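You operate a simulated robot arm through the tools that you are given. There is no shell and no other tool.

Carry out the task below with a simulated robot arm. There is one attempt and no reset: what you move stays moved.

TASK
Gift-box the yellow carton: paper folded in, lid shut, band over the middle.
Fine: the carton from the counter, standing in the gift box under both paper flaps; the blue band. Set down upright: what you pick out.

It is judged by the outcome, as a careful person would: the job done as asked, and still so three seconds after it is handed in. It fails if anything else is knocked over, pushed out of place, dropped, spilled or broken. Lids that push on must go on centred and level and be pressed home; caps that screw on are set level and turned clockwise until they are tight.

THE ROBOT
A 7-joint arm with a fingered hand, fixed in place. Base frame: the origin is on the floor under the middle of its stand, x ahead of it, y to its left, z up; the work surface is at about z = 90. Units: cm, degrees, N and s.
It reaches about 122.8 cm from its shoulder. Its first joint turns from -115.0 to 115.0 degrees. Payload 5 kg.
The TCP is the grasp point between the finger pads, 3.2 cm short of the fingertips. In the tool frame z runs along the fingers and y along their closing line. The gripper opens to 16 cm; its body begins 8.9 cm behind the TCP. The gripper is a hand of 4 fingers: y runs from the thumb to the fingers, the wrist lies at [0, 0, -26.7] in the tool frame, and closing takes about 1.5 s.
Orientation is that of the tool frame in the base frame, as a unit quaternion [x, y, z, w]. With the fingers straight down and closing along the base's y, the tool's x points along the base's -x, its y along +y and its z along -z.

THE INTERFACE
- The arm moves only by the tool move_arm. Its arguments are lists of equal length, an entry for each row: "turn": the turn, a rotation vector about the tool's x, y, z in degrees, a list of three; "xyz": the shift along the tool's x, y, z in cm, a list of three; "hand": the gripper command, from -1 (shut) to 1 (fully open), values between in proportion. In form: {"turn": [[ax, ay, az], ...], "xyz": [[dx, dy, dz], ...], "hand": [hand, ...]}. A call has 1 to 20 rows; each row is the pose to reach, as a shift and turn from the pose commanded when the call began, along the tool's axes at that moment. Each row takes 0.2 s and may step no farther than 5 cm and 8.6 degrees from the row before; otherwise, or with a gripper value out of range, the whole call is refused. A pose out of reach is approached as far as the arm can. The call stops where the force on the tool passes 40 N (or 10 N more than at its start, if that is more) or the arm is blocked; 0.2 s more then pass. Each finger travels about 4.5 cm/s and halts on what it meets, pressing with about 26 N; the grip force reading is that of the motor and also rises with nothing between the fingers. The clock runs only during rows and for 0.2 s after the last one: add rows that repeat a pose to give the fingers time. The reply holds the time, the measured pose of the TCP, the force on the tool along the base axes, the opening and the grip force, in the units named above and with some noise, with the torque about the TCP (base axes, N m) and any sound that the robot's microphone picked up.
- Cameras (640 x 400 px; columns grow to the right, rows downward): "scene" is fixed at [5.12, 50.22, 167.47]; the picture's right is [0.07, -1.00, 0.00], its down [-0.72, -0.05, -0.69] and it looks along [0.69, 0.05, -0.72] (base axes); focal length 358 px, centre (320, 200). "wrist" rides on the gripper at [8, -0.4, -11.4] in the tool frame; the picture's right is [0.05, 1.00, 0.00], its down [-0.82, 0.04, -0.58] and it looks along [-0.58, 0.03, 0.82] (tool axes); focal length 265 px, centre (320, 200). There is no depth. A picture from a camera that has moved, and an enlarged one, comes with that camera's place and axes in the base frame and with its lens.
- grab_frame(camera): a new picture of that camera. No time passes.
- raise_lower(by): slides the trunk up (or, below 0, down) by that many cm; the arm rides with it, the base frame stays. It gives what a move gives, with no picture.
- set_grasp(shape): the hand has 4 fingers and takes this shape, open, in about a second: jaw (thumb against the fingers, like two jaws); tri (thumb and two fingers); tip (a fingertip pinch); poke (one finger out to press); point (the index stretched); flat (the hand flat); cup (the hand cupped); fist (a fist). The gripper value then closes the fingers along that shape, each until it touches; the sizes above hold for jaw. It gives what a move gives, with no picture.
- enlarge(camera, box): a new picture of the part [left, top, right, bottom] of that camera's present view, enlarged. No time passes.
- close_job(): hands the job in; it is judged then, once.

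Nothing tells you positions but the pictures and the camera data. Unless the task says otherwise, let go and move clear before handing in.

The tools are called after ">>>" as name(argument=value, ...) on one line, values as JSON. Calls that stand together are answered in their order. move_arm: Moves the arm, as the interface text tells. Its arguments: {"type":"object","properties":{"turn":{"type":"array","items":{"type":"array","items":{"type":"number"}}},"xyz":{"type":"array","items":{"type":"array","items":{"type":"number"}}},"hand":{"type":"array","items":{"type":"number"}}},"required":["turn","xyz","hand"]} The other tools are called the same way: raise_lower (by) moves the trunk up or down; set_grasp (shape) gives the hand a shape; grab_frame (camera) takes a picture; enlarge (camera, box) takes an enlarged picture of a part of a camera's view; close_job () hands the job in.

At the start:

```text
time_s: 0.0
ee_pos: [64.74, 35.28, 127.79]
tcp_rot: [0.0, 1.0, 0.0, 0.001]
ft_force: [-0.3, -0.2, 0.0]
ft_torque: [0.01, 0.0, -0.03]
width: 15.96
gripper_force: 0.0
shape: jaw
trunk travel left (down, up): [-70.0, 29.0]
```

scene: 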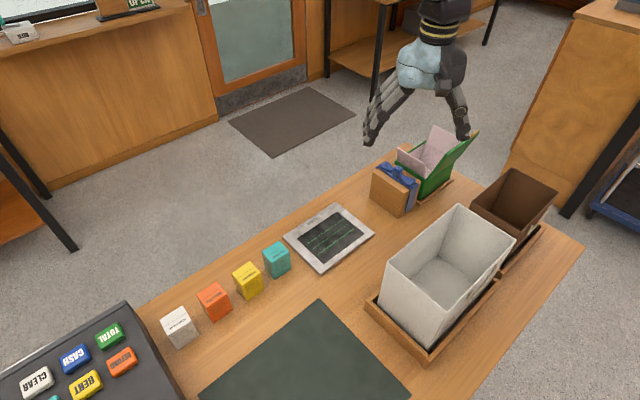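
wrist: 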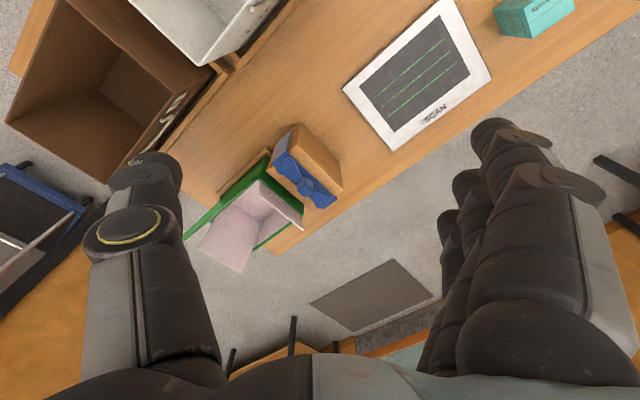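

I see a counter with four small cartons (white, orange, yellow, teal), a scanner, a green gift box with pink paper and an open lid, and a blue band sitting on a small brown block. I'll look closer before moving anything.

>>> enlarge(camera="scene", box=[340, 110, 500, 230])

>>> enlarge(camera="scene", box=[140, 220, 320, 360])

>>> enlarge(camera="wrist", box=[160, 100, 400, 300])

```text
3.33 times, centred on (420, 170) of scene
camera zoom: at [5.12, 50.22, 167.47], right [0.07, -1.0, 0.0], down [-0.72, -0.05, -0.69], along [0.69, 0.05, -0.72], focal length 1192 px, centre (-13, 300)
```

zoom: 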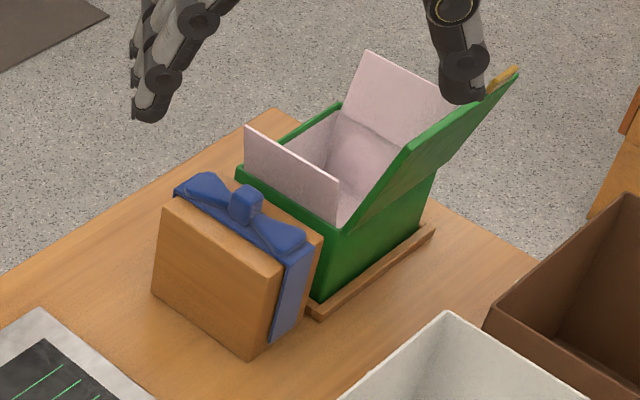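

```text
2.86 times, centred on (230, 290) of scene
camera zoom: at [5.12, 50.22, 167.47], right [0.07, -1.0, 0.0], down [-0.72, -0.05, -0.69], along [0.69, 0.05, -0.72], focal length 1022 px, centre (577, -57)
```

zoom: 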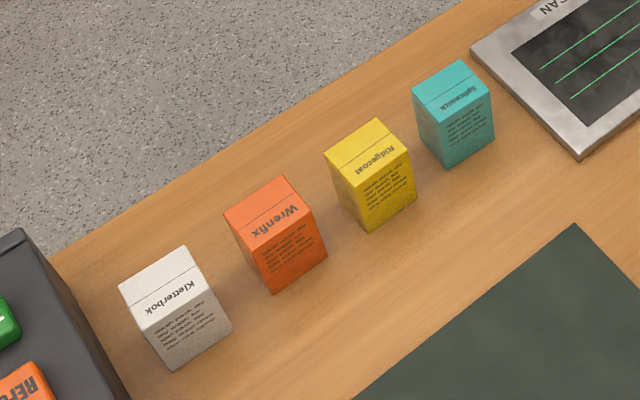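

```text
2.00 times, centred on (280, 200) of wrist
camera zoom: at [56.6, 34.81, 139.14], right [-0.05, 1.0, 0.0], down [0.82, 0.04, 0.58], along [0.58, 0.03, -0.82], focal length 531 px, centre (400, 200)
```

zoom: 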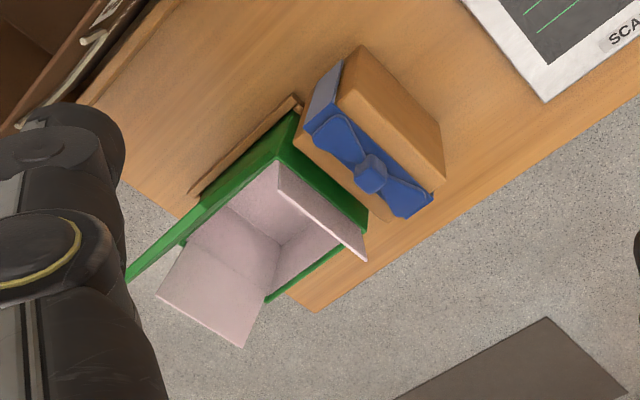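

The gift box sits around (87, 22) with its lid open to the right, and the yellow carton is near (48.6, 70). I'll tilt the hand so the wrist camera looks straight down over the gift box, to check its contents and measure it.

>>> move_arm(turn=[[0, 5.8, 0], [0, 11.7, 0], [0, 17.5, 0], [0, 23.3, 0], [0, 29.2, 0], [0, 35, 0], [0, 35, 0]], xyz=[[-3.5, -2.2, -0.5], [-7, -4.3, -1], [-10.5, -6.5, -1.5], [-14, -8.7, -2], [-17.5, -10.8, -2.5], [-21, -13, -3], [-21, -13, -3]], hand=[1, 1, 1, 1, 1, 1, 1])

>>> grab_frame(camera="wrist")

>>> grab_frame(camera="scene")

```text
time_s: 1.6
ee_pos: [82.27, 24.41, 130.23]
tcp_rot: [0.001, 0.968, 0.001, -0.253]
ft_force: [0.3, 1.3, -0.5]
ft_torque: [-0.04, 0.08, 0.0]
width: 15.99
gripper_force: 0.1
shape: jaw
out of reach, approached as far as the arm can: row 6, 7
trunk travel left (down, up): [-70.0, 29.0]
```

```text
taken
camera wrist: at [80.8, 23.97, 144.07], right [-0.05, 1.0, 0.02], down [0.99, 0.04, 0.1], along [0.1, 0.03, -0.99], focal length 265 px, centre (320, 200)
```

wrist: 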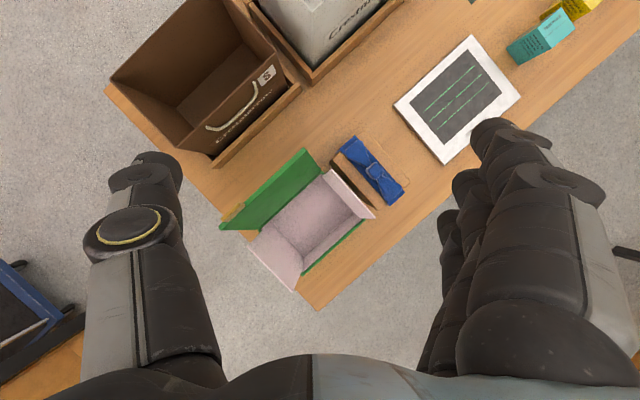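

```text
taken
```

scene: 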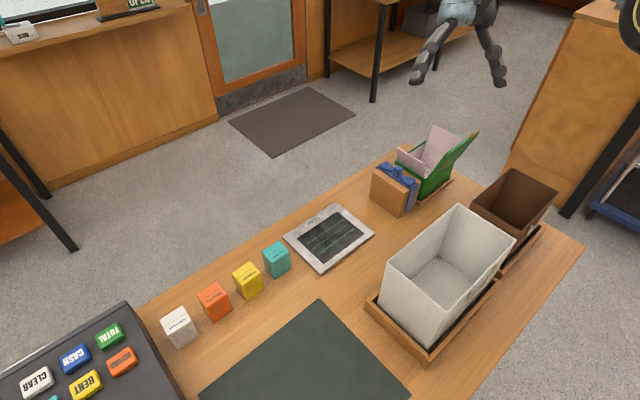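

The view is nearly straight down. I'll enlarge on the gift box and band.

>>> enlarge(camera="wrist", box=[210, 120, 418, 310])

>>> enlarge(camera="scene", box=[364, 120, 492, 220])

```text
2.11 times, centred on (314, 215) of wrist
camera zoom: at [80.8, 23.97, 144.07], right [-0.05, 1.0, 0.02], down [0.99, 0.04, 0.1], along [0.1, 0.03, -0.99], focal length 559 px, centre (333, 168)
```

zoom: 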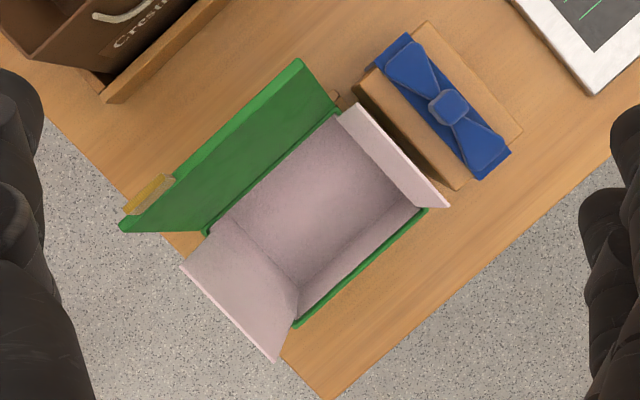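

```text
4.00 times, centred on (428, 170) of scene
camera zoom: at [5.12, 50.22, 167.47], right [0.07, -1.0, 0.0], down [-0.72, -0.05, -0.69], along [0.69, 0.05, -0.72], focal length 1431 px, centre (-112, 320)
```

zoom: 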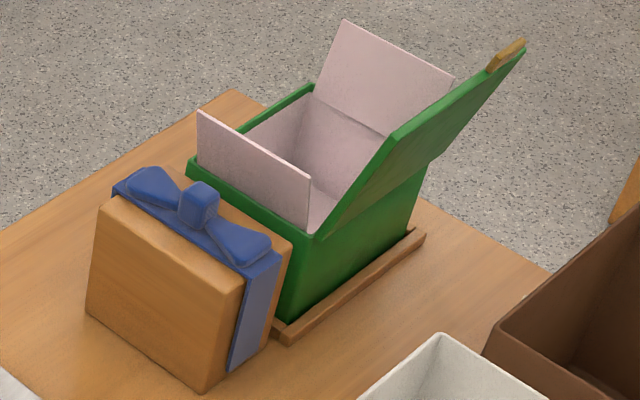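

The gift box is empty, with its long axis at about -45°, centre near (89.8, 24.3) and rim at z≈99. The lid hinges on the near-right long side and the paper flaps stand at both short ends; the band sits on a block near (80, 34). Next I'll bring the hand back upright and head for the yellow carton.

>>> move_arm(turn=[[0, -4.4, 0], [0, -8.8, 0], [0, -13.1, 0], [0, -17.5, 0], [0, -21.9, 0], [0, -26.3, 0], [0, -30.6, 0], [0, -35, 0], [0, -35, 0]], xyz=[[2.2, 2.8, 2], [4.4, 5.7, 4], [6.7, 8.5, 6], [8.9, 11.3, 8], [11.1, 14.2, 9.9], [13.3, 17, 11.9], [15.6, 19.9, 13.9], [17.8, 22.7, 15.9], [17.8, 22.7, 15.9]], hand=[1, 1, 1, 1, 1, 1, 1, 1, 1])

>>> grab_frame(camera="scene")

```text
time_s: 3.6
ee_pos: [58.96, 47.04, 125.26]
tcp_rot: [0.001, 0.999, 0.0, 0.051]
ft_force: [0.5, -0.4, 0.8]
ft_torque: [0.05, 0.04, 0.03]
width: 15.99
gripper_force: 0.0
shape: jaw
trunk travel left (down, up): [-70.0, 29.0]
```

```text
taken
```

scene: 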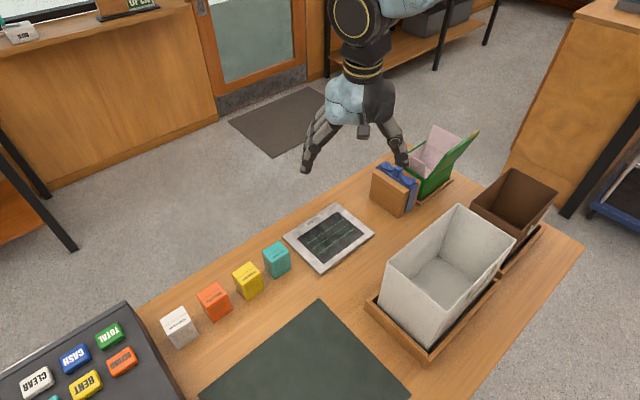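

The hand is fully open and tilted by about 6° after the clipped move. I'll straighten it and move toward the yellow carton.

>>> move_arm(turn=[[0, 1.4, 0], [0, 2.9, 0], [0, 4.3, 0], [0, 5.8, 0], [0, 5.8, 0]], xyz=[[1.86, 4.24, 1.13], [3.73, 8.48, 2.26], [5.6, 12.7, 3.4], [7.46, 16.96, 4.53], [7.46, 16.96, 4.53]], hand=[1, 1, 1, 1, 1])

>>> move_arm(turn=[[0, 0, 8.3], [0, 0, 16.6], [0, 0, 24.9], [0, 0, 33.2], [0, 0, 41.5], [0, 0, 41.5]], xyz=[[0, 0, 0], [0, 0, 0], [0, 0, 0], [0, 0, 0], [0, 0, 0], [0, 0, 0]], hand=[1, 1, 1, 1, 1, 1])

>>> grab_frame(camera="wrist")

>>> grab_frame(camera="scene")

```text
time_s: 4.8
ee_pos: [51.91, 64.13, 119.89]
tcp_rot: [0.0, 1.0, 0.0, 0.0]
ft_force: [-0.6, 0.3, 0.5]
ft_torque: [0.0, -0.01, 0.0]
width: 15.98
gripper_force: 0.1
shape: jaw
trunk travel left (down, up): [-70.0, 29.0]
```

```text
time_s: 6.2
ee_pos: [51.84, 64.01, 119.9]
tcp_rot: [0.355, 0.935, 0.0, 0.0]
ft_force: [0.2, 0.0, -0.3]
ft_torque: [0.02, 0.0, 0.01]
width: 16.0
gripper_force: 0.1
shape: jaw
trunk travel left (down, up): [-70.0, 29.0]
```

```text
taken
camera wrist: at [45.55, 69.18, 131.15], right [0.62, 0.78, 0.0], down [0.64, -0.51, 0.58], along [0.45, -0.36, -0.82], focal length 265 px, centre (320, 200)
```

wrist: 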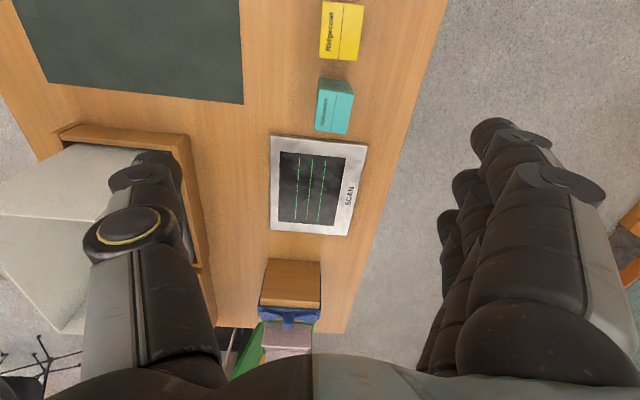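

```text
taken
```

scene: 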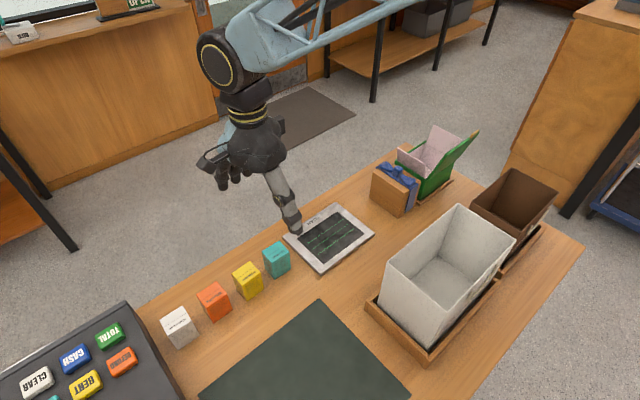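

The closing line now runs across the carton row. I'll move above the yellow carton and take a close look.

>>> move_arm(turn=[[0, 0, 0], [0, 0, 0], [0, 0, 0]], xyz=[[3.2, 1.2, 3], [6.43, 2.38, 6], [6.43, 2.38, 6]], hand=[1, 1, 1])

>>> grab_frame(camera="wrist")

>>> grab_frame(camera="scene")

```text
time_s: 7.0
ee_pos: [48.68, 69.96, 113.96]
tcp_rot: [0.355, 0.935, 0.0, 0.0]
ft_force: [0.1, 0.6, 0.3]
ft_torque: [0.02, 0.01, -0.02]
width: 15.99
gripper_force: 0.0
shape: jaw
trunk travel left (down, up): [-70.0, 29.0]
```

```text
taken
camera wrist: at [42.33, 75.07, 125.24], right [0.62, 0.78, 0.0], down [0.64, -0.51, 0.58], along [0.45, -0.36, -0.82], focal length 265 px, centre (320, 200)
```

wrist: 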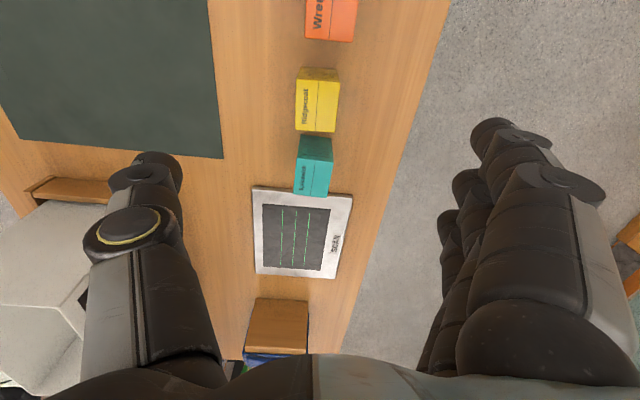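

```text
taken
```

scene: 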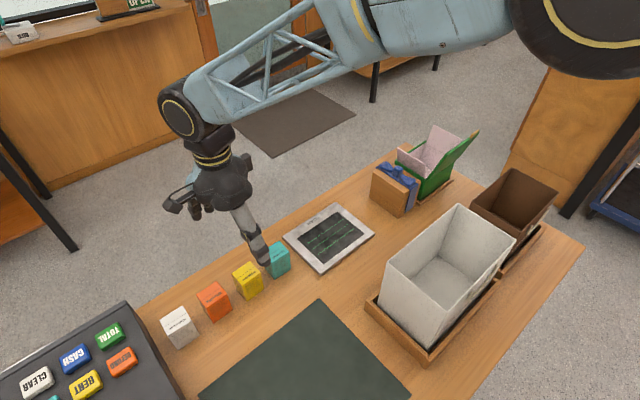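

The yellow carton is visible ahead of the fingers, with orange and teal either side. I'll enlarge to measure it.

>>> enlarge(camera="wrist", box=[250, 0, 410, 200])

>>> enlarge(camera="scene", box=[170, 210, 330, 310])

```text
2.00 times, centred on (330, 100) of wrist
camera zoom: at [42.33, 75.07, 125.24], right [0.62, 0.78, 0.0], down [0.64, -0.51, 0.58], along [0.45, -0.36, -0.82], focal length 531 px, centre (300, 400)
```

zoom: 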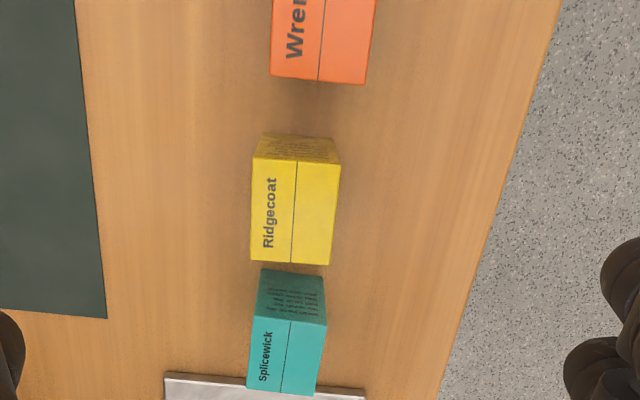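

```text
4.00 times, centred on (250, 260) of scene
camera zoom: at [5.12, 50.22, 167.47], right [0.07, -1.0, 0.0], down [-0.72, -0.05, -0.69], along [0.69, 0.05, -0.72], focal length 1431 px, centre (600, -40)
```

zoom: 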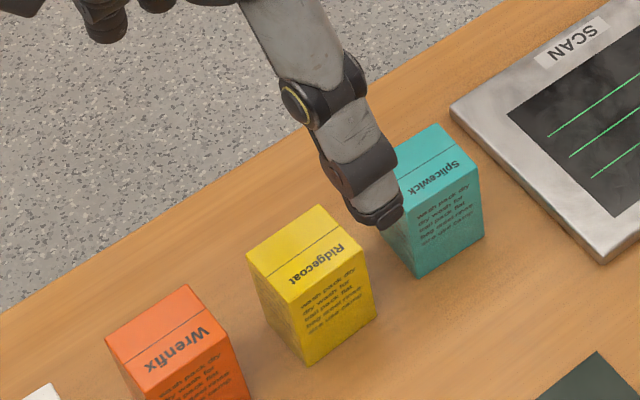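

The carton is about 5.1 × 4.4 × 6.7 cm, centred near (48.7, 69.9) at roughly -43°. I'll try the three-finger shape, which should be narrower inside the gift box, and see how it looks.

>>> set_grasp(shape="tri")

>>> grab_frame(camera="wrist")

>>> enlarge(camera="scene", box=[140, 120, 340, 310])

```text
time_s: 7.9
ee_pos: [48.7, 70.13, 113.87]
tcp_rot: [0.355, 0.935, 0.0, 0.0]
ft_force: [0.2, 1.1, -0.2]
ft_torque: [0.01, 0.01, -0.01]
width: 15.98
gripper_force: 0.0
shape: tri
trunk travel left (down, up): [-70.0, 29.0]
```

```text
taken
camera wrist: at [42.29, 75.12, 125.21], right [0.62, 0.78, 0.0], down [0.64, -0.51, 0.58], along [0.45, -0.36, -0.82], focal length 265 px, centre (320, 200)
```

wrist: 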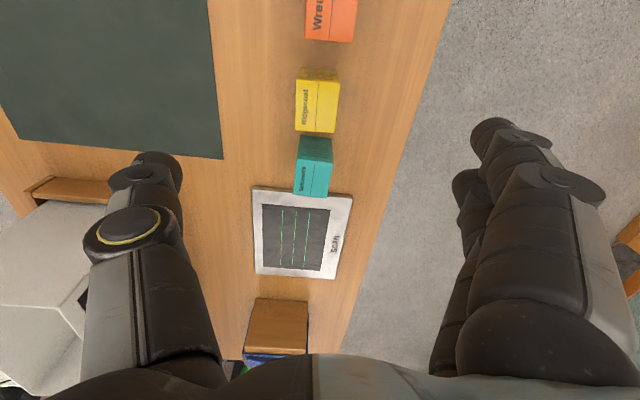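

```text
2.11 times, centred on (240, 215) of scene
camera zoom: at [5.12, 50.22, 167.47], right [0.07, -1.0, 0.0], down [-0.72, -0.05, -0.69], along [0.69, 0.05, -0.72], focal length 753 px, centre (488, 168)
```

zoom: 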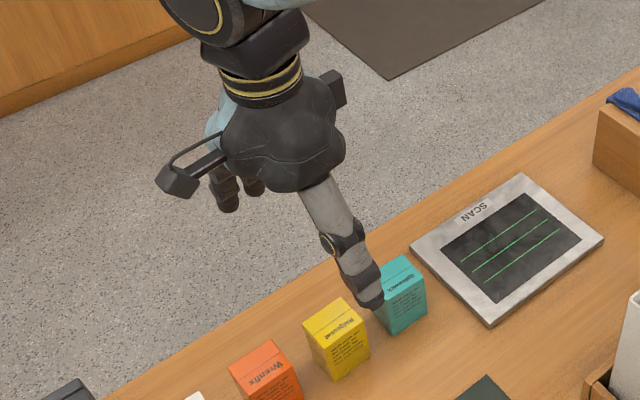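

The tri shape folds one finger away, and I can see the camera bracket sticking out of the hand, so I'll have to keep it clear of the gift-box lid. Next I'll narrow the hand, centre it on the yellow carton and descend part-way to check.

>>> move_arm(turn=[[0, 0, 1.4], [0, 0, 1.4], [0, 0, 1.4], [0, 0, 1.4], [0, 0, 1.4]], xyz=[[-1.26, -0.1, 3], [-1.26, -0.1, 7], [-1.26, -0.1, 11], [-1.26, -0.1, 13.5], [-1.26, -0.1, 13.5]], hand=[0.3, 0.3, 0.3, 0.3, 0.3])

>>> grab_frame(camera="wrist")

>>> enlarge(camera="scene", box=[140, 140, 340, 330])

```text
time_s: 9.1
ee_pos: [49.62, 69.25, 100.23]
tcp_rot: [0.365, 0.931, 0.0, 0.0]
ft_force: [0.2, 1.0, 0.0]
ft_torque: [-0.01, -0.01, 0.0]
width: 10.43
gripper_force: 0.0
shape: tri
trunk travel left (down, up): [-70.0, 29.0]
```

```text
taken
camera wrist: at [43.32, 74.44, 111.59], right [0.64, 0.77, 0.0], down [0.63, -0.52, 0.58], along [0.44, -0.37, -0.82], focal length 265 px, centre (320, 200)
```

wrist: 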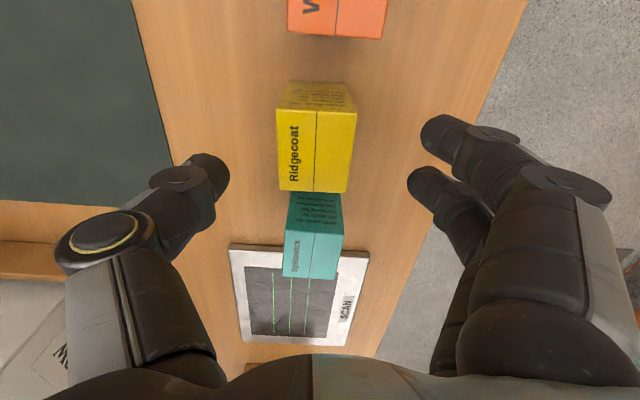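

```text
2.11 times, centred on (240, 235) of scene
camera zoom: at [5.12, 50.22, 167.47], right [0.07, -1.0, 0.0], down [-0.72, -0.05, -0.69], along [0.69, 0.05, -0.72], focal length 753 px, centre (488, 126)
```

zoom: 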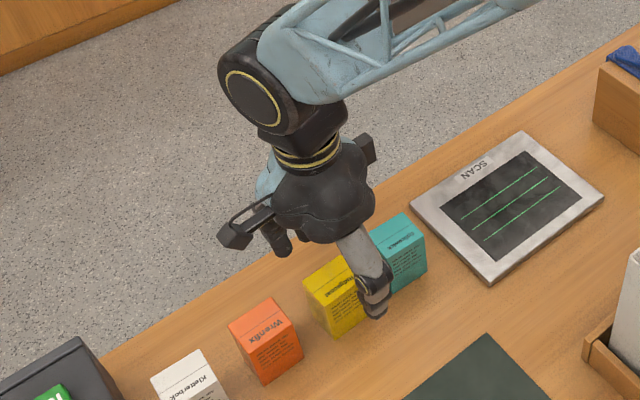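

The fingers straddle the yellow carton cleanly, with neighbours clear. I'll descend to grasp height and then close.

>>> move_arm(turn=[[0, 0, 0], [0, 0, 0], [0, 0, 0]], xyz=[[0.4, 0, 2.6], [0.4, 0, 5.2], [0.4, 0, 5.2]], hand=[0.3, 0.3, 0.3])

>>> grab_frame(camera="wrist")

>>> enlarge(camera="scene", box=[170, 200, 330, 320])

```text
time_s: 9.9
ee_pos: [49.27, 69.49, 94.86]
tcp_rot: [0.366, 0.931, 0.001, 0.0]
ft_force: [-0.4, -0.3, 0.1]
ft_torque: [0.0, -0.02, -0.03]
width: 10.45
gripper_force: 0.1
shape: tri
trunk travel left (down, up): [-70.0, 29.0]
```

```text
taken
camera wrist: at [43.04, 74.73, 106.37], right [0.64, 0.77, 0.0], down [0.63, -0.52, 0.58], along [0.44, -0.37, -0.82], focal length 265 px, centre (320, 200)
```

wrist: 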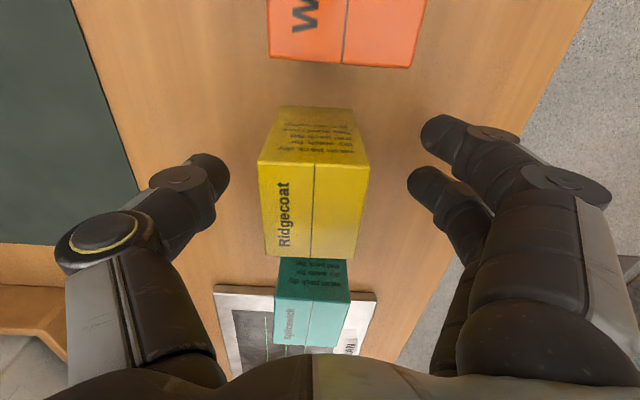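

```text
3.33 times, centred on (250, 260) of scene
camera zoom: at [5.12, 50.22, 167.47], right [0.07, -1.0, 0.0], down [-0.72, -0.05, -0.69], along [0.69, 0.05, -0.72], focal length 1192 px, centre (553, 0)
```

zoom: 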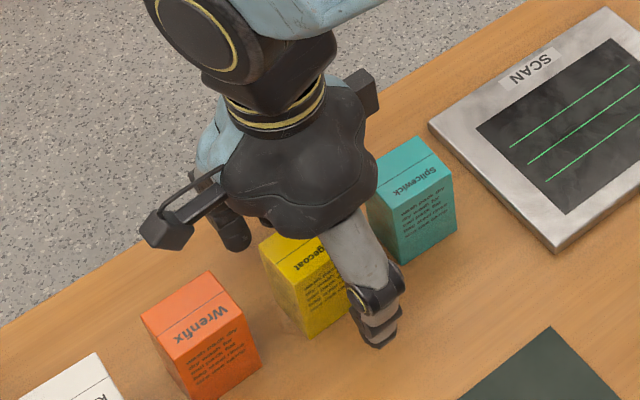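

Carton is nearly centred between the pads, slightly off toward the camera. I'll nudge over by half a centimetre and close.

>>> move_arm(turn=[[0, 0, 0], [0, 0, 0], [0, 0, 0], [0, 0, 0], [0, 0, 0], [0, 0, 0], [0, 0, 0], [0, 0, 0], [0, 0, 0], [0, 0, 0]], xyz=[[-0.6, -0.3, 0], [-0.6, -0.3, 0], [-0.6, -0.3, 0], [-0.6, -0.3, 0], [-0.6, -0.3, 0], [-0.6, -0.3, 0], [-0.6, -0.3, 0], [-0.6, -0.3, 0], [-0.6, -0.3, 0], [-0.6, -0.3, 0]], hand=[0.3, 0.1, -0.1, -0.2, -0.3, -0.4, -0.6, -0.8, -0.8, -0.8])

>>> grab_frame(camera="wrist")

>>> enlarge(camera="scene", box=[170, 200, 330, 320])

```text
time_s: 12.1
ee_pos: [49.51, 68.86, 95.04]
tcp_rot: [0.365, 0.931, 0.001, -0.001]
ft_force: [-0.7, -0.1, -0.3]
ft_torque: [0.03, 0.01, 0.01]
width: 3.76
gripper_force: 26.2
shape: tri
trunk travel left (down, up): [-70.0, 29.0]
```

```text
taken
camera wrist: at [43.28, 74.11, 106.36], right [0.64, 0.77, 0.0], down [0.63, -0.52, 0.58], along [0.44, -0.37, -0.82], focal length 265 px, centre (320, 200)
```

wrist: 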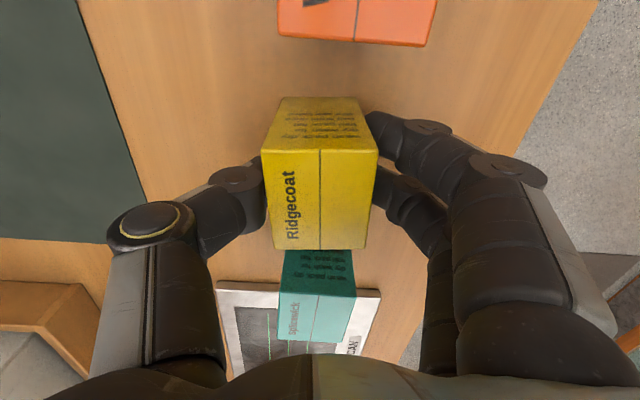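

```text
3.33 times, centred on (250, 260) of scene
camera zoom: at [5.12, 50.22, 167.47], right [0.07, -1.0, 0.0], down [-0.72, -0.05, -0.69], along [0.69, 0.05, -0.72], focal length 1192 px, centre (553, 0)
```

zoom: 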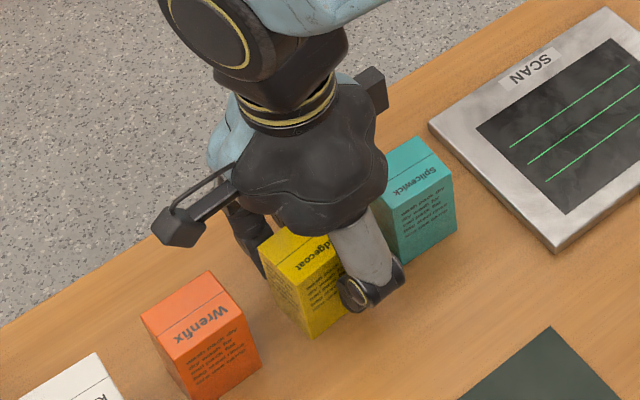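

The carton is gripped at 26 N. I'll lift straight up and check it comes along level.

>>> move_arm(turn=[[0, 0, 0], [0, 0, 0], [0, 0, 0], [0, 0, 0], [0, 0, 0], [0, 0, 0], [0, 0, 0]], xyz=[[0, 0, -1], [0, 0, -3], [0, 0, -7], [0, 0, -11], [0, 0, -15], [0, 0, -19], [0, 0, -19]], hand=[-0.8, -0.8, -0.8, -0.8, -0.8, -0.8, -0.8])

>>> grab_frame(camera="wrist")

>>> grab_frame(camera="scene")

```text
time_s: 13.7
ee_pos: [49.49, 68.89, 113.96]
tcp_rot: [0.365, 0.931, 0.0, 0.0]
ft_force: [0.8, -0.1, -1.4]
ft_torque: [-0.05, 0.01, 0.01]
width: 3.77
gripper_force: 25.8
shape: tri
trunk travel left (down, up): [-70.0, 29.0]
```

```text
taken
camera wrist: at [43.25, 74.16, 125.36], right [0.64, 0.77, 0.0], down [0.63, -0.52, 0.58], along [0.44, -0.37, -0.82], focal length 265 px, centre (320, 200)
```

wrist: 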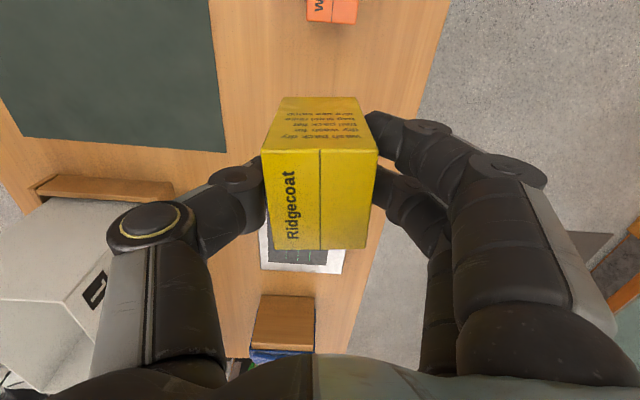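

```text
taken
```

scene: 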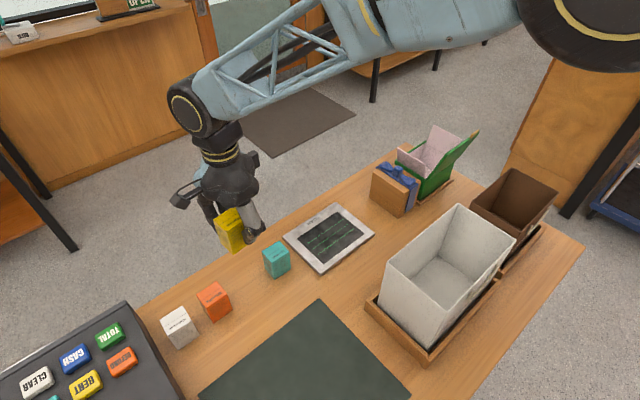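

The carton is held level, its bottom about 5 cm below the TCP. I'll rise a bit and turn the hand so it closes along the gift box's long axis, with the camera bracket on the side away from the lid.

>>> move_arm(turn=[[0, 0, 8.4], [0, 0, 16.8], [0, 0, 25.2], [0, 0, 33.6], [0, 0, 42], [0, 0, 50.4], [0, 0, 58.8], [0, 0, 67.2], [0, 0, 75.6], [0, 0, 84], [0, 0, 92.2], [0, 0, 92.2]], xyz=[[0, 0, -1], [0, 0, -2], [0, 0, -3], [0, 0, -4], [0, 0, -5], [0, 0, -6], [0, 0, -6], [0, 0, -6], [0, 0, -6], [0, 0, -6], [0, 0, -6], [0, 0, -6]], hand=[-0.8, -0.8, -0.8, -0.8, -0.8, -0.8, -0.8, -0.8, -0.8, -0.8, -0.8, -0.8])

>>> grab_frame(camera="scene")

```text
time_s: 16.3
ee_pos: [49.48, 68.94, 120.15]
tcp_rot: [0.925, 0.381, 0.0, 0.0]
ft_force: [0.2, -0.1, -0.9]
ft_torque: [-0.03, 0.03, 0.02]
width: 3.77
gripper_force: 26.1
shape: tri
trunk travel left (down, up): [-70.0, 29.0]
```

```text
taken
```

scene: 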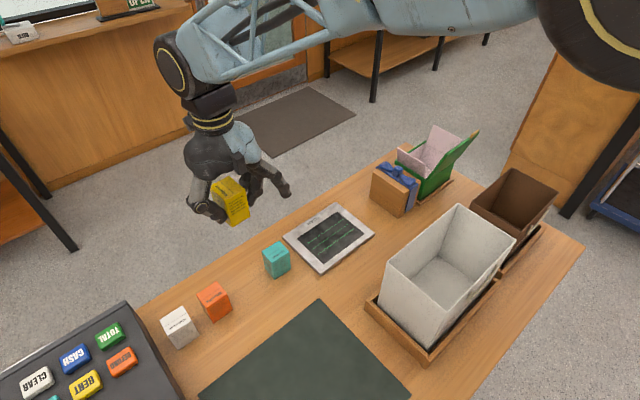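

The rotation worked. There's a finger sticking outward that I want to understand before going near the lid and flaps.

>>> enlarge(camera="scene", box=[150, 70, 310, 230])

>>> grab_frame(camera="wrist")

```text
2.50 times, centred on (230, 150) of scene
camera zoom: at [5.12, 50.22, 167.47], right [0.07, -1.0, 0.0], down [-0.72, -0.05, -0.69], along [0.69, 0.05, -0.72], focal length 894 px, centre (545, 325)
```

zoom: 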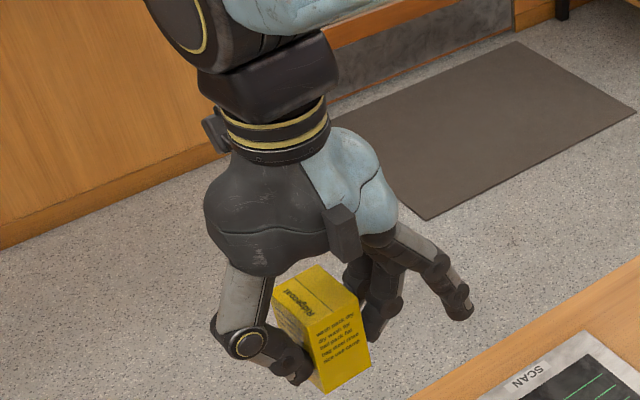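

```text
taken
camera wrist: at [54.84, 74.86, 131.39], right [0.74, -0.67, 0.0], down [-0.55, -0.6, 0.58], along [-0.39, -0.43, -0.82], focal length 265 px, centre (320, 200)
```

wrist: 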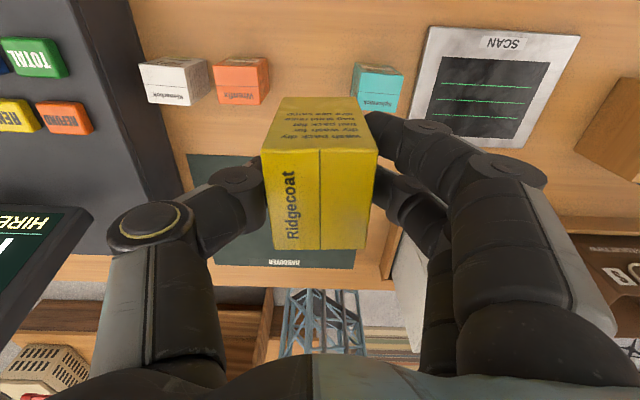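

In this shape the third finger stays stretched outward and would hit the far flap, and the fingers bulge out about 6–7 cm beside the carton. I'll set the carton back on its original spot and re-grip it higher up with a better shape.

>>> move_arm(turn=[[0, 0, -8.4], [0, 0, -16.8], [0, 0, -25.2], [0, 0, -33.6], [0, 0, -42], [0, 0, -50.4], [0, 0, -58.8], [0, 0, -67.2], [0, 0, -75.6], [0, 0, -84], [0, 0, -92.2], [0, 0, -92.2]], xyz=[[0, 0, 0], [0, 0, 0], [0, 0, 0], [0, 0, 0], [0, 0, 0], [0, 0, 0], [0, 0, 1], [0, 0, 2], [0, 0, 3], [0, 0, 4], [0, 0, 6], [0, 0, 6]], hand=[-0.8, -0.8, -0.8, -0.8, -0.8, -0.8, -0.8, -0.8, -0.8, -0.8, -0.8, -0.8])

>>> move_arm(turn=[[0, 0, 0], [0, 0, 0], [0, 0, 0], [0, 0, 0], [0, 0, 0], [0, 0, 0]], xyz=[[0, 0, 4], [0, 0, 8], [0, 0, 12], [0, 0, 15], [0, 0, 16.5], [0, 0, 16.5]], hand=[-0.8, -0.8, -0.8, -0.8, -0.8, -0.8])

>>> grab_frame(camera="wrist")

>>> enlarge(camera="scene", box=[170, 200, 330, 320])

```text
time_s: 18.9
ee_pos: [49.46, 68.86, 114.19]
tcp_rot: [0.365, 0.931, 0.0, 0.0]
ft_force: [0.6, -0.6, -1.6]
ft_torque: [0.01, -0.02, -0.06]
width: 3.73
gripper_force: 26.2
shape: tri
trunk travel left (down, up): [-70.0, 29.0]
```

```text
time_s: 20.3
ee_pos: [49.39, 68.84, 97.7]
tcp_rot: [0.366, 0.931, 0.0, 0.0]
ft_force: [-0.5, -0.6, -1.5]
ft_torque: [0.0, -0.05, -0.01]
width: 3.76
gripper_force: 26.0
shape: tri
trunk travel left (down, up): [-70.0, 29.0]
```

```text
taken
camera wrist: at [43.23, 74.07, 108.96], right [0.64, 0.77, 0.0], down [0.63, -0.52, 0.58], along [0.44, -0.37, -0.82], focal length 265 px, centre (320, 200)
```

wrist: 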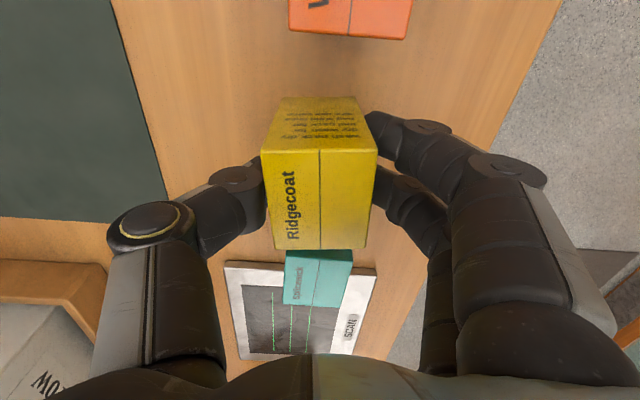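

```text
3.33 times, centred on (250, 260) of scene
camera zoom: at [5.12, 50.22, 167.47], right [0.07, -1.0, 0.0], down [-0.72, -0.05, -0.69], along [0.69, 0.05, -0.72], focal length 1192 px, centre (553, 0)
```

zoom: 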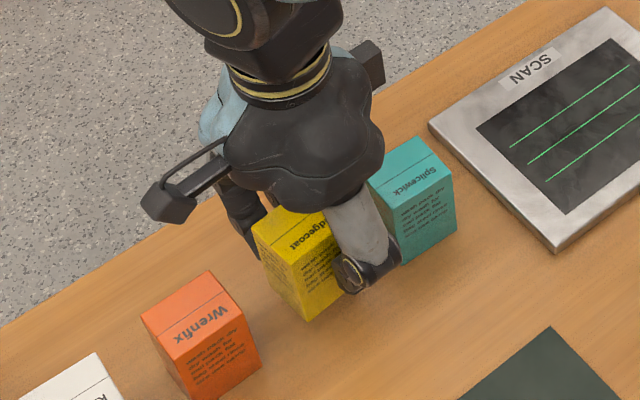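

The carton hangs about 2.6 cm above its original spot, so I'll lower it gently onto the counter.

>>> move_arm(turn=[[0, 0, 0], [0, 0, 0], [0, 0, 0], [0, 0, 0], [0, 0, 0]], xyz=[[0, 0, 1], [0, 0, 1.8], [0, 0, 2.3], [0, 0, 2.6], [0, 0, 2.6]], hand=[-0.8, -0.8, -0.8, -0.8, -0.8])

```text
time_s: 21.5
ee_pos: [49.54, 68.89, 95.07]
tcp_rot: [0.366, 0.931, 0.0, 0.001]
ft_force: [0.1, -0.3, 0.5]
ft_torque: [0.07, -0.02, 0.01]
width: 3.71
gripper_force: 25.7
shape: tri
trunk travel left (down, up): [-70.0, 29.0]
```

The force reading shows the carton's weight is on the counter. I'll open and rise clear.

>>> move_arm(turn=[[0, 0, 0], [0, 0, 0], [0, 0, 0], [0, 0, 0], [0, 0, 0], [0, 0, 0]], xyz=[[0, 0, 0], [0, 0, 0], [0, 0, 0], [0, 0, 0], [0, 0, 0], [0, 0, 0]], hand=[-0.4, -0.2, 0, 0.15, 0.3, 0.3])

>>> move_arm(turn=[[0, 0, 0], [0, 0, 0], [0, 0, 0], [0, 0, 0], [0, 0, 0]], xyz=[[0, 0, -4], [0, 0, -8], [0, 0, -12], [0, 0, -15], [0, 0, -15]], hand=[0.3, 0.3, 0.5, 1, 1])

>>> set_grasp(shape="tip")

>>> grab_frame(camera="wrist")

>>> enlarge(camera="scene", box=[150, 120, 330, 310])

```text
time_s: 22.9
ee_pos: [49.55, 68.91, 95.04]
tcp_rot: [0.366, 0.931, 0.0, -0.001]
ft_force: [0.5, 0.2, -0.9]
ft_torque: [0.01, 0.02, 0.03]
width: 10.36
gripper_force: 0.1
shape: tri
trunk travel left (down, up): [-70.0, 29.0]
```

```text
time_s: 24.1
ee_pos: [49.33, 68.87, 110.13]
tcp_rot: [0.366, 0.931, 0.0, -0.001]
ft_force: [-0.1, -0.3, -1.0]
ft_torque: [-0.01, 0.03, 0.01]
width: 15.99
gripper_force: 0.0
shape: tri
trunk travel left (down, up): [-70.0, 29.0]
```

```text
time_s: 25.0
ee_pos: [49.36, 68.85, 109.94]
tcp_rot: [0.366, 0.931, 0.0, 0.0]
ft_force: [0.2, 0.7, -0.4]
ft_torque: [0.05, -0.01, -0.01]
width: 15.97
gripper_force: 0.2
shape: tip
trunk travel left (down, up): [-70.0, 29.0]
```

```text
taken
camera wrist: at [43.12, 74.04, 121.39], right [0.64, 0.77, 0.0], down [0.63, -0.52, 0.58], along [0.44, -0.37, -0.82], focal length 265 px, centre (320, 200)
```

wrist: 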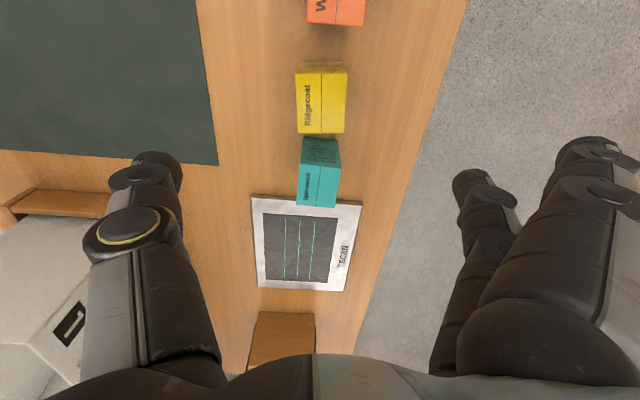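

```text
2.11 times, centred on (240, 215) of scene
camera zoom: at [5.12, 50.22, 167.47], right [0.07, -1.0, 0.0], down [-0.72, -0.05, -0.69], along [0.69, 0.05, -0.72], focal length 753 px, centre (488, 168)
```

zoom: 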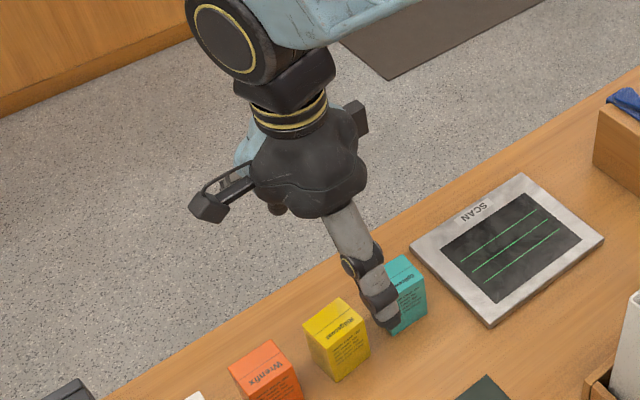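

In the tip shape two fingers splay out even wider, so that won't do in the box. I'll go back to the jaw shape, where all three fingers close together, and regrip higher on the carton.

>>> set_grasp(shape="jaw")

>>> move_arm(turn=[[0, 0, 0], [0, 0, 0], [0, 0, 0], [0, 0, 0], [0, 0, 0], [0, 0, 0], [0, 0, 0]], xyz=[[0.5, 0, 0], [1.18, 0.1, 2], [1.18, 0.1, 4], [1.18, 0.1, 6], [1.18, 0.1, 7], [1.18, 0.1, 7], [1.18, 0.1, 7]], hand=[0.3, 0.3, 0.1, 0, 0, 0, 0])

>>> grab_frame(camera="wrist")

>>> enlarge(camera="scene", box=[170, 190, 330, 310])

```text
time_s: 25.9
ee_pos: [49.32, 68.98, 110.06]
tcp_rot: [0.366, 0.931, 0.0, 0.0]
ft_force: [-0.5, 0.3, 0.0]
ft_torque: [0.02, -0.01, 0.01]
width: 15.99
gripper_force: 0.0
shape: jaw
trunk travel left (down, up): [-70.0, 29.0]
```

```text
time_s: 27.5
ee_pos: [48.66, 69.79, 103.03]
tcp_rot: [0.366, 0.93, 0.0, 0.001]
ft_force: [-0.3, -0.2, -1.5]
ft_torque: [0.05, 0.01, 0.03]
width: 8.07
gripper_force: 0.0
shape: jaw
trunk travel left (down, up): [-70.0, 29.0]
```

```text
taken
camera wrist: at [42.39, 74.97, 114.33], right [0.64, 0.77, 0.0], down [0.63, -0.52, 0.58], along [0.44, -0.37, -0.82], focal length 265 px, centre (320, 200)
```

wrist: 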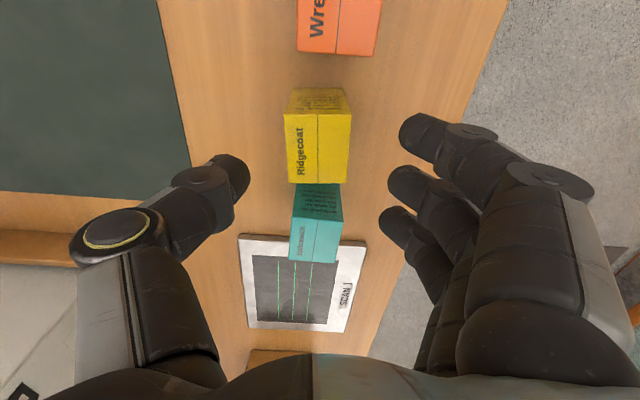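

```text
3.33 times, centred on (250, 250) of scene
camera zoom: at [5.12, 50.22, 167.47], right [0.07, -1.0, 0.0], down [-0.72, -0.05, -0.69], along [0.69, 0.05, -0.72], focal length 1192 px, centre (553, 33)
```

zoom: 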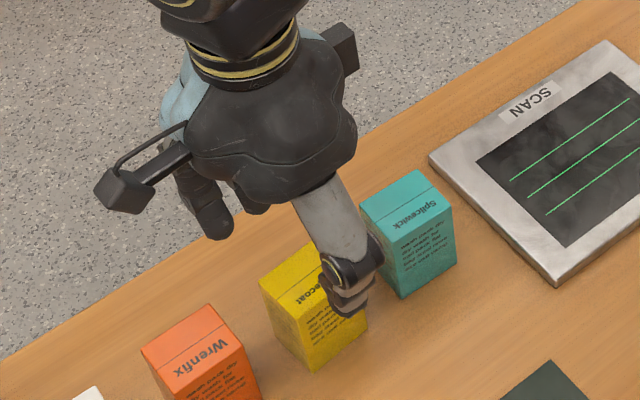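

The jaw fingers are lined up with the carton centred. I'll descend to about z=97.8 so only the fingertips hold the carton's upper part, then close.

>>> move_arm(turn=[[0, 0, 0], [0, 0, 0], [0, 0, 0], [0, 0, 0], [0, 0, 0], [0, 0, 0], [0, 0, 0], [0, 0, 0], [0, 0, 0], [0, 0, 0], [0, 0, 0], [0, 0, 0], [0, 0, 0]], xyz=[[0, 0, 2.5], [0, 0, 5.2], [0, 0, 5.2], [0, 0, 5.2], [0, 0, 5.2], [0, 0, 5.2], [0, 0, 5.2], [0, 0, 5.2], [0, 0, 5.2], [0, 0, 5.2], [0, 0, 5.2], [0, 0, 5.2], [0, 0, 5.2]], hand=[0, 0, 0, -0.1, -0.2, -0.3, -0.4, -0.5, -0.6, -0.8, -0.8, -0.8, -0.8])

>>> grab_frame(camera="wrist")

>>> enlarge(camera="scene", box=[170, 190, 330, 310])

```text
time_s: 30.3
ee_pos: [48.61, 69.73, 97.8]
tcp_rot: [0.366, 0.931, 0.0, -0.001]
ft_force: [0.3, -0.8, 0.3]
ft_torque: [0.0, 0.01, 0.0]
width: 3.51
gripper_force: 26.1
shape: jaw
trunk travel left (down, up): [-70.0, 29.0]
```

```text
taken
camera wrist: at [42.41, 74.93, 109.1], right [0.64, 0.77, 0.0], down [0.63, -0.52, 0.58], along [0.44, -0.37, -0.82], focal length 265 px, centre (320, 200)
```

wrist: 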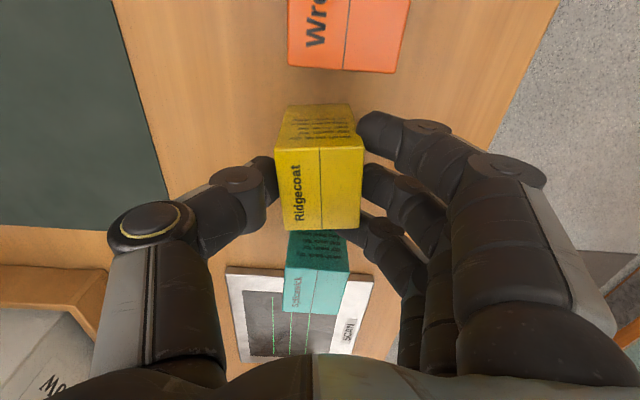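

```text
3.33 times, centred on (250, 250) of scene
camera zoom: at [5.12, 50.22, 167.47], right [0.07, -1.0, 0.0], down [-0.72, -0.05, -0.69], along [0.69, 0.05, -0.72], focal length 1192 px, centre (553, 33)
```

zoom: 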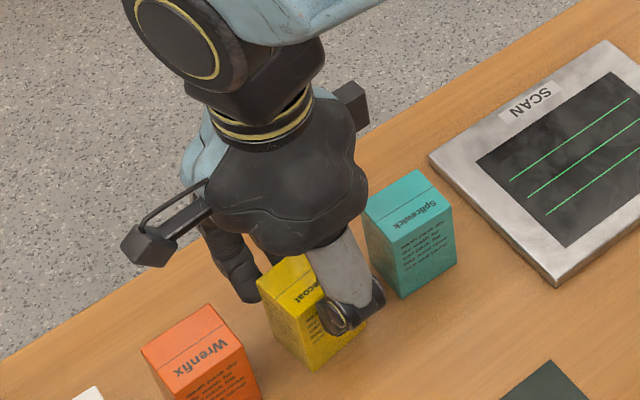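

Grip is firm at 26 N with the fingertips on the upper half. I'll lift and check it doesn't tilt.

>>> move_arm(turn=[[0, 0, 0], [0, 0, 0], [0, 0, 0], [0, 0, 0], [0, 0, 0], [0, 0, 0], [0, 0, 0], [0, 0, 0]], xyz=[[0, 0, -0.7], [0, 0, -2], [0, 0, -5], [0, 0, -9], [0, 0, -13], [0, 0, -17], [0, 0, -22], [0, 0, -22]], hand=[-0.8, -0.8, -0.8, -0.8, -0.8, -0.8, -0.8, -0.8])

>>> grab_frame(camera="wrist")

>>> enlarge(camera="scene", box=[140, 90, 340, 310])

```text
time_s: 32.1
ee_pos: [48.78, 69.86, 119.7]
tcp_rot: [0.366, 0.931, 0.0, 0.0]
ft_force: [0.2, 0.1, -2.5]
ft_torque: [-0.05, 0.03, 0.02]
width: 3.48
gripper_force: 26.3
shape: jaw
trunk travel left (down, up): [-70.0, 29.0]
```

```text
taken
camera wrist: at [42.56, 74.95, 131.02], right [0.64, 0.77, 0.0], down [0.63, -0.52, 0.58], along [0.44, -0.37, -0.82], focal length 265 px, centre (320, 200)
```

wrist: 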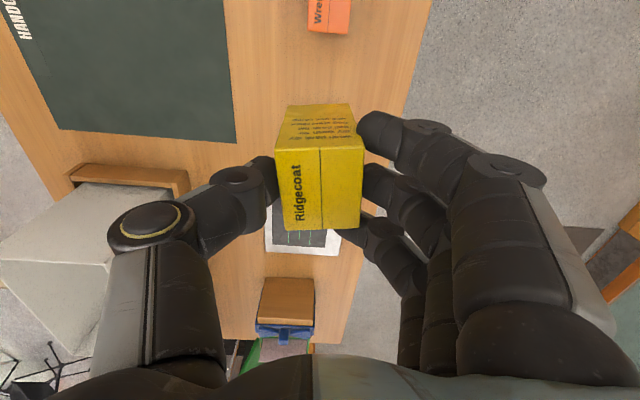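

```text
1.82 times, centred on (240, 200) of scene
camera zoom: at [5.12, 50.22, 167.47], right [0.07, -1.0, 0.0], down [-0.72, -0.05, -0.69], along [0.69, 0.05, -0.72], focal length 650 px, centre (466, 200)
```

zoom: 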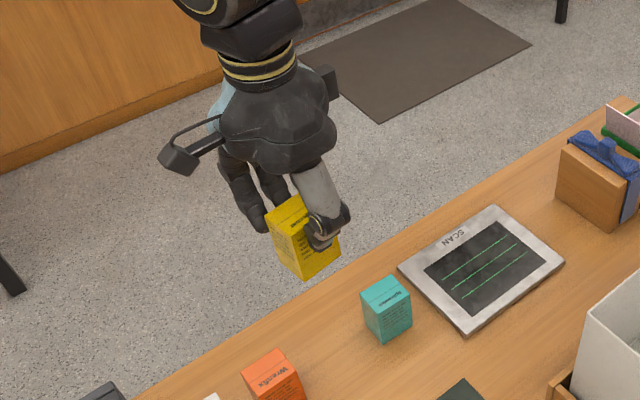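

The carton is held level, its bottom 7.8 cm below the TCP. I'll turn the hand again and carry it at height along the counter toward the gift box.

>>> move_arm(turn=[[0, 0, 8.4], [0, 0, 16.8], [0, 0, 25.2], [0, 0, 33.6], [0, 0, 42], [0, 0, 50.4], [0, 0, 58.8], [0, 0, 67.2], [0, 0, 75.6], [0, 0, 84], [0, 0, 92.3], [0, 0, 92.3]], xyz=[[0, 0, -1], [0, 0, -2], [0, 0, -3], [0, 0, -4], [0, 0, -4], [0, 0, -4], [0, 0, -4], [0, 0, -4], [0, 0, -4], [0, 0, -4], [0, 0, -4], [0, 0, -4]], hand=[-0.8, -0.8, -0.8, -0.8, -0.8, -0.8, -0.8, -0.8, -0.8, -0.8, -0.8, -0.8])

>>> move_arm(turn=[[0, 0, 0], [0, 0, 0], [0, 0, 0], [0, 0, 0], [0, 0, 0], [0, 0, 0], [0, 0, 0], [0, 0, 0], [0, 0, 0], [0, 0, 0], [0, 0, 0], [0, 0, 0]], xyz=[[0, 4.2, 0], [0, 8.4, 0], [0, 12.6, 0], [0, 16.8, 0], [0, 21, 0], [-0.5, 25.2, 0], [-1, 29.4, 0], [-1.5, 33.6, 0], [-2, 37.8, 0], [-2.5, 42, 0], [-2.9, 46, 0], [-2.9, 46, 0]], hand=[-0.8, -0.8, -0.8, -0.8, -0.8, -0.8, -0.8, -0.8, -0.8, -0.8, -0.8, -0.8])

>>> grab_frame(camera="wrist")

>>> grab_frame(camera="scene")

```text
time_s: 34.7
ee_pos: [48.69, 69.73, 123.77]
tcp_rot: [0.925, 0.38, 0.0, 0.0]
ft_force: [0.4, 0.3, -2.4]
ft_torque: [-0.02, 0.02, 0.0]
width: 3.5
gripper_force: 26.0
shape: jaw
trunk travel left (down, up): [-70.0, 29.0]
```

```text
time_s: 37.3
ee_pos: [79.09, 35.06, 123.88]
tcp_rot: [0.924, 0.383, 0.0, -0.001]
ft_force: [-0.7, 0.0, -0.4]
ft_torque: [-0.03, 0.02, 0.05]
width: 3.46
gripper_force: 26.2
shape: jaw
trunk travel left (down, up): [-70.0, 29.0]
```

```text
taken
camera wrist: at [84.36, 41.17, 135.15], right [0.74, -0.67, 0.0], down [-0.55, -0.6, 0.58], along [-0.39, -0.43, -0.82], focal length 265 px, centre (320, 200)
```

wrist: 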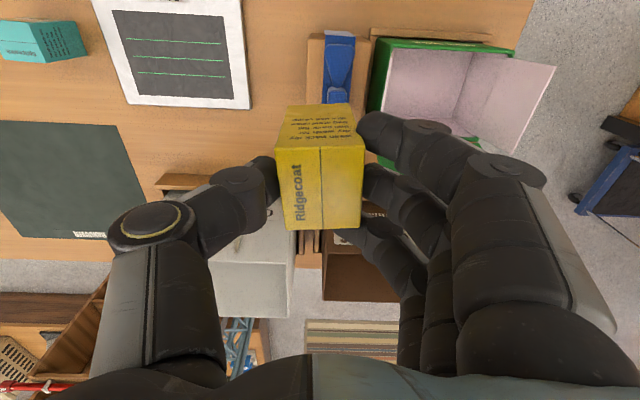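

```text
taken
```

scene: 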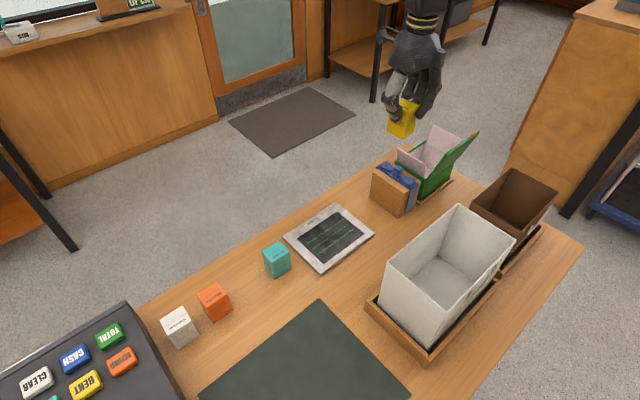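

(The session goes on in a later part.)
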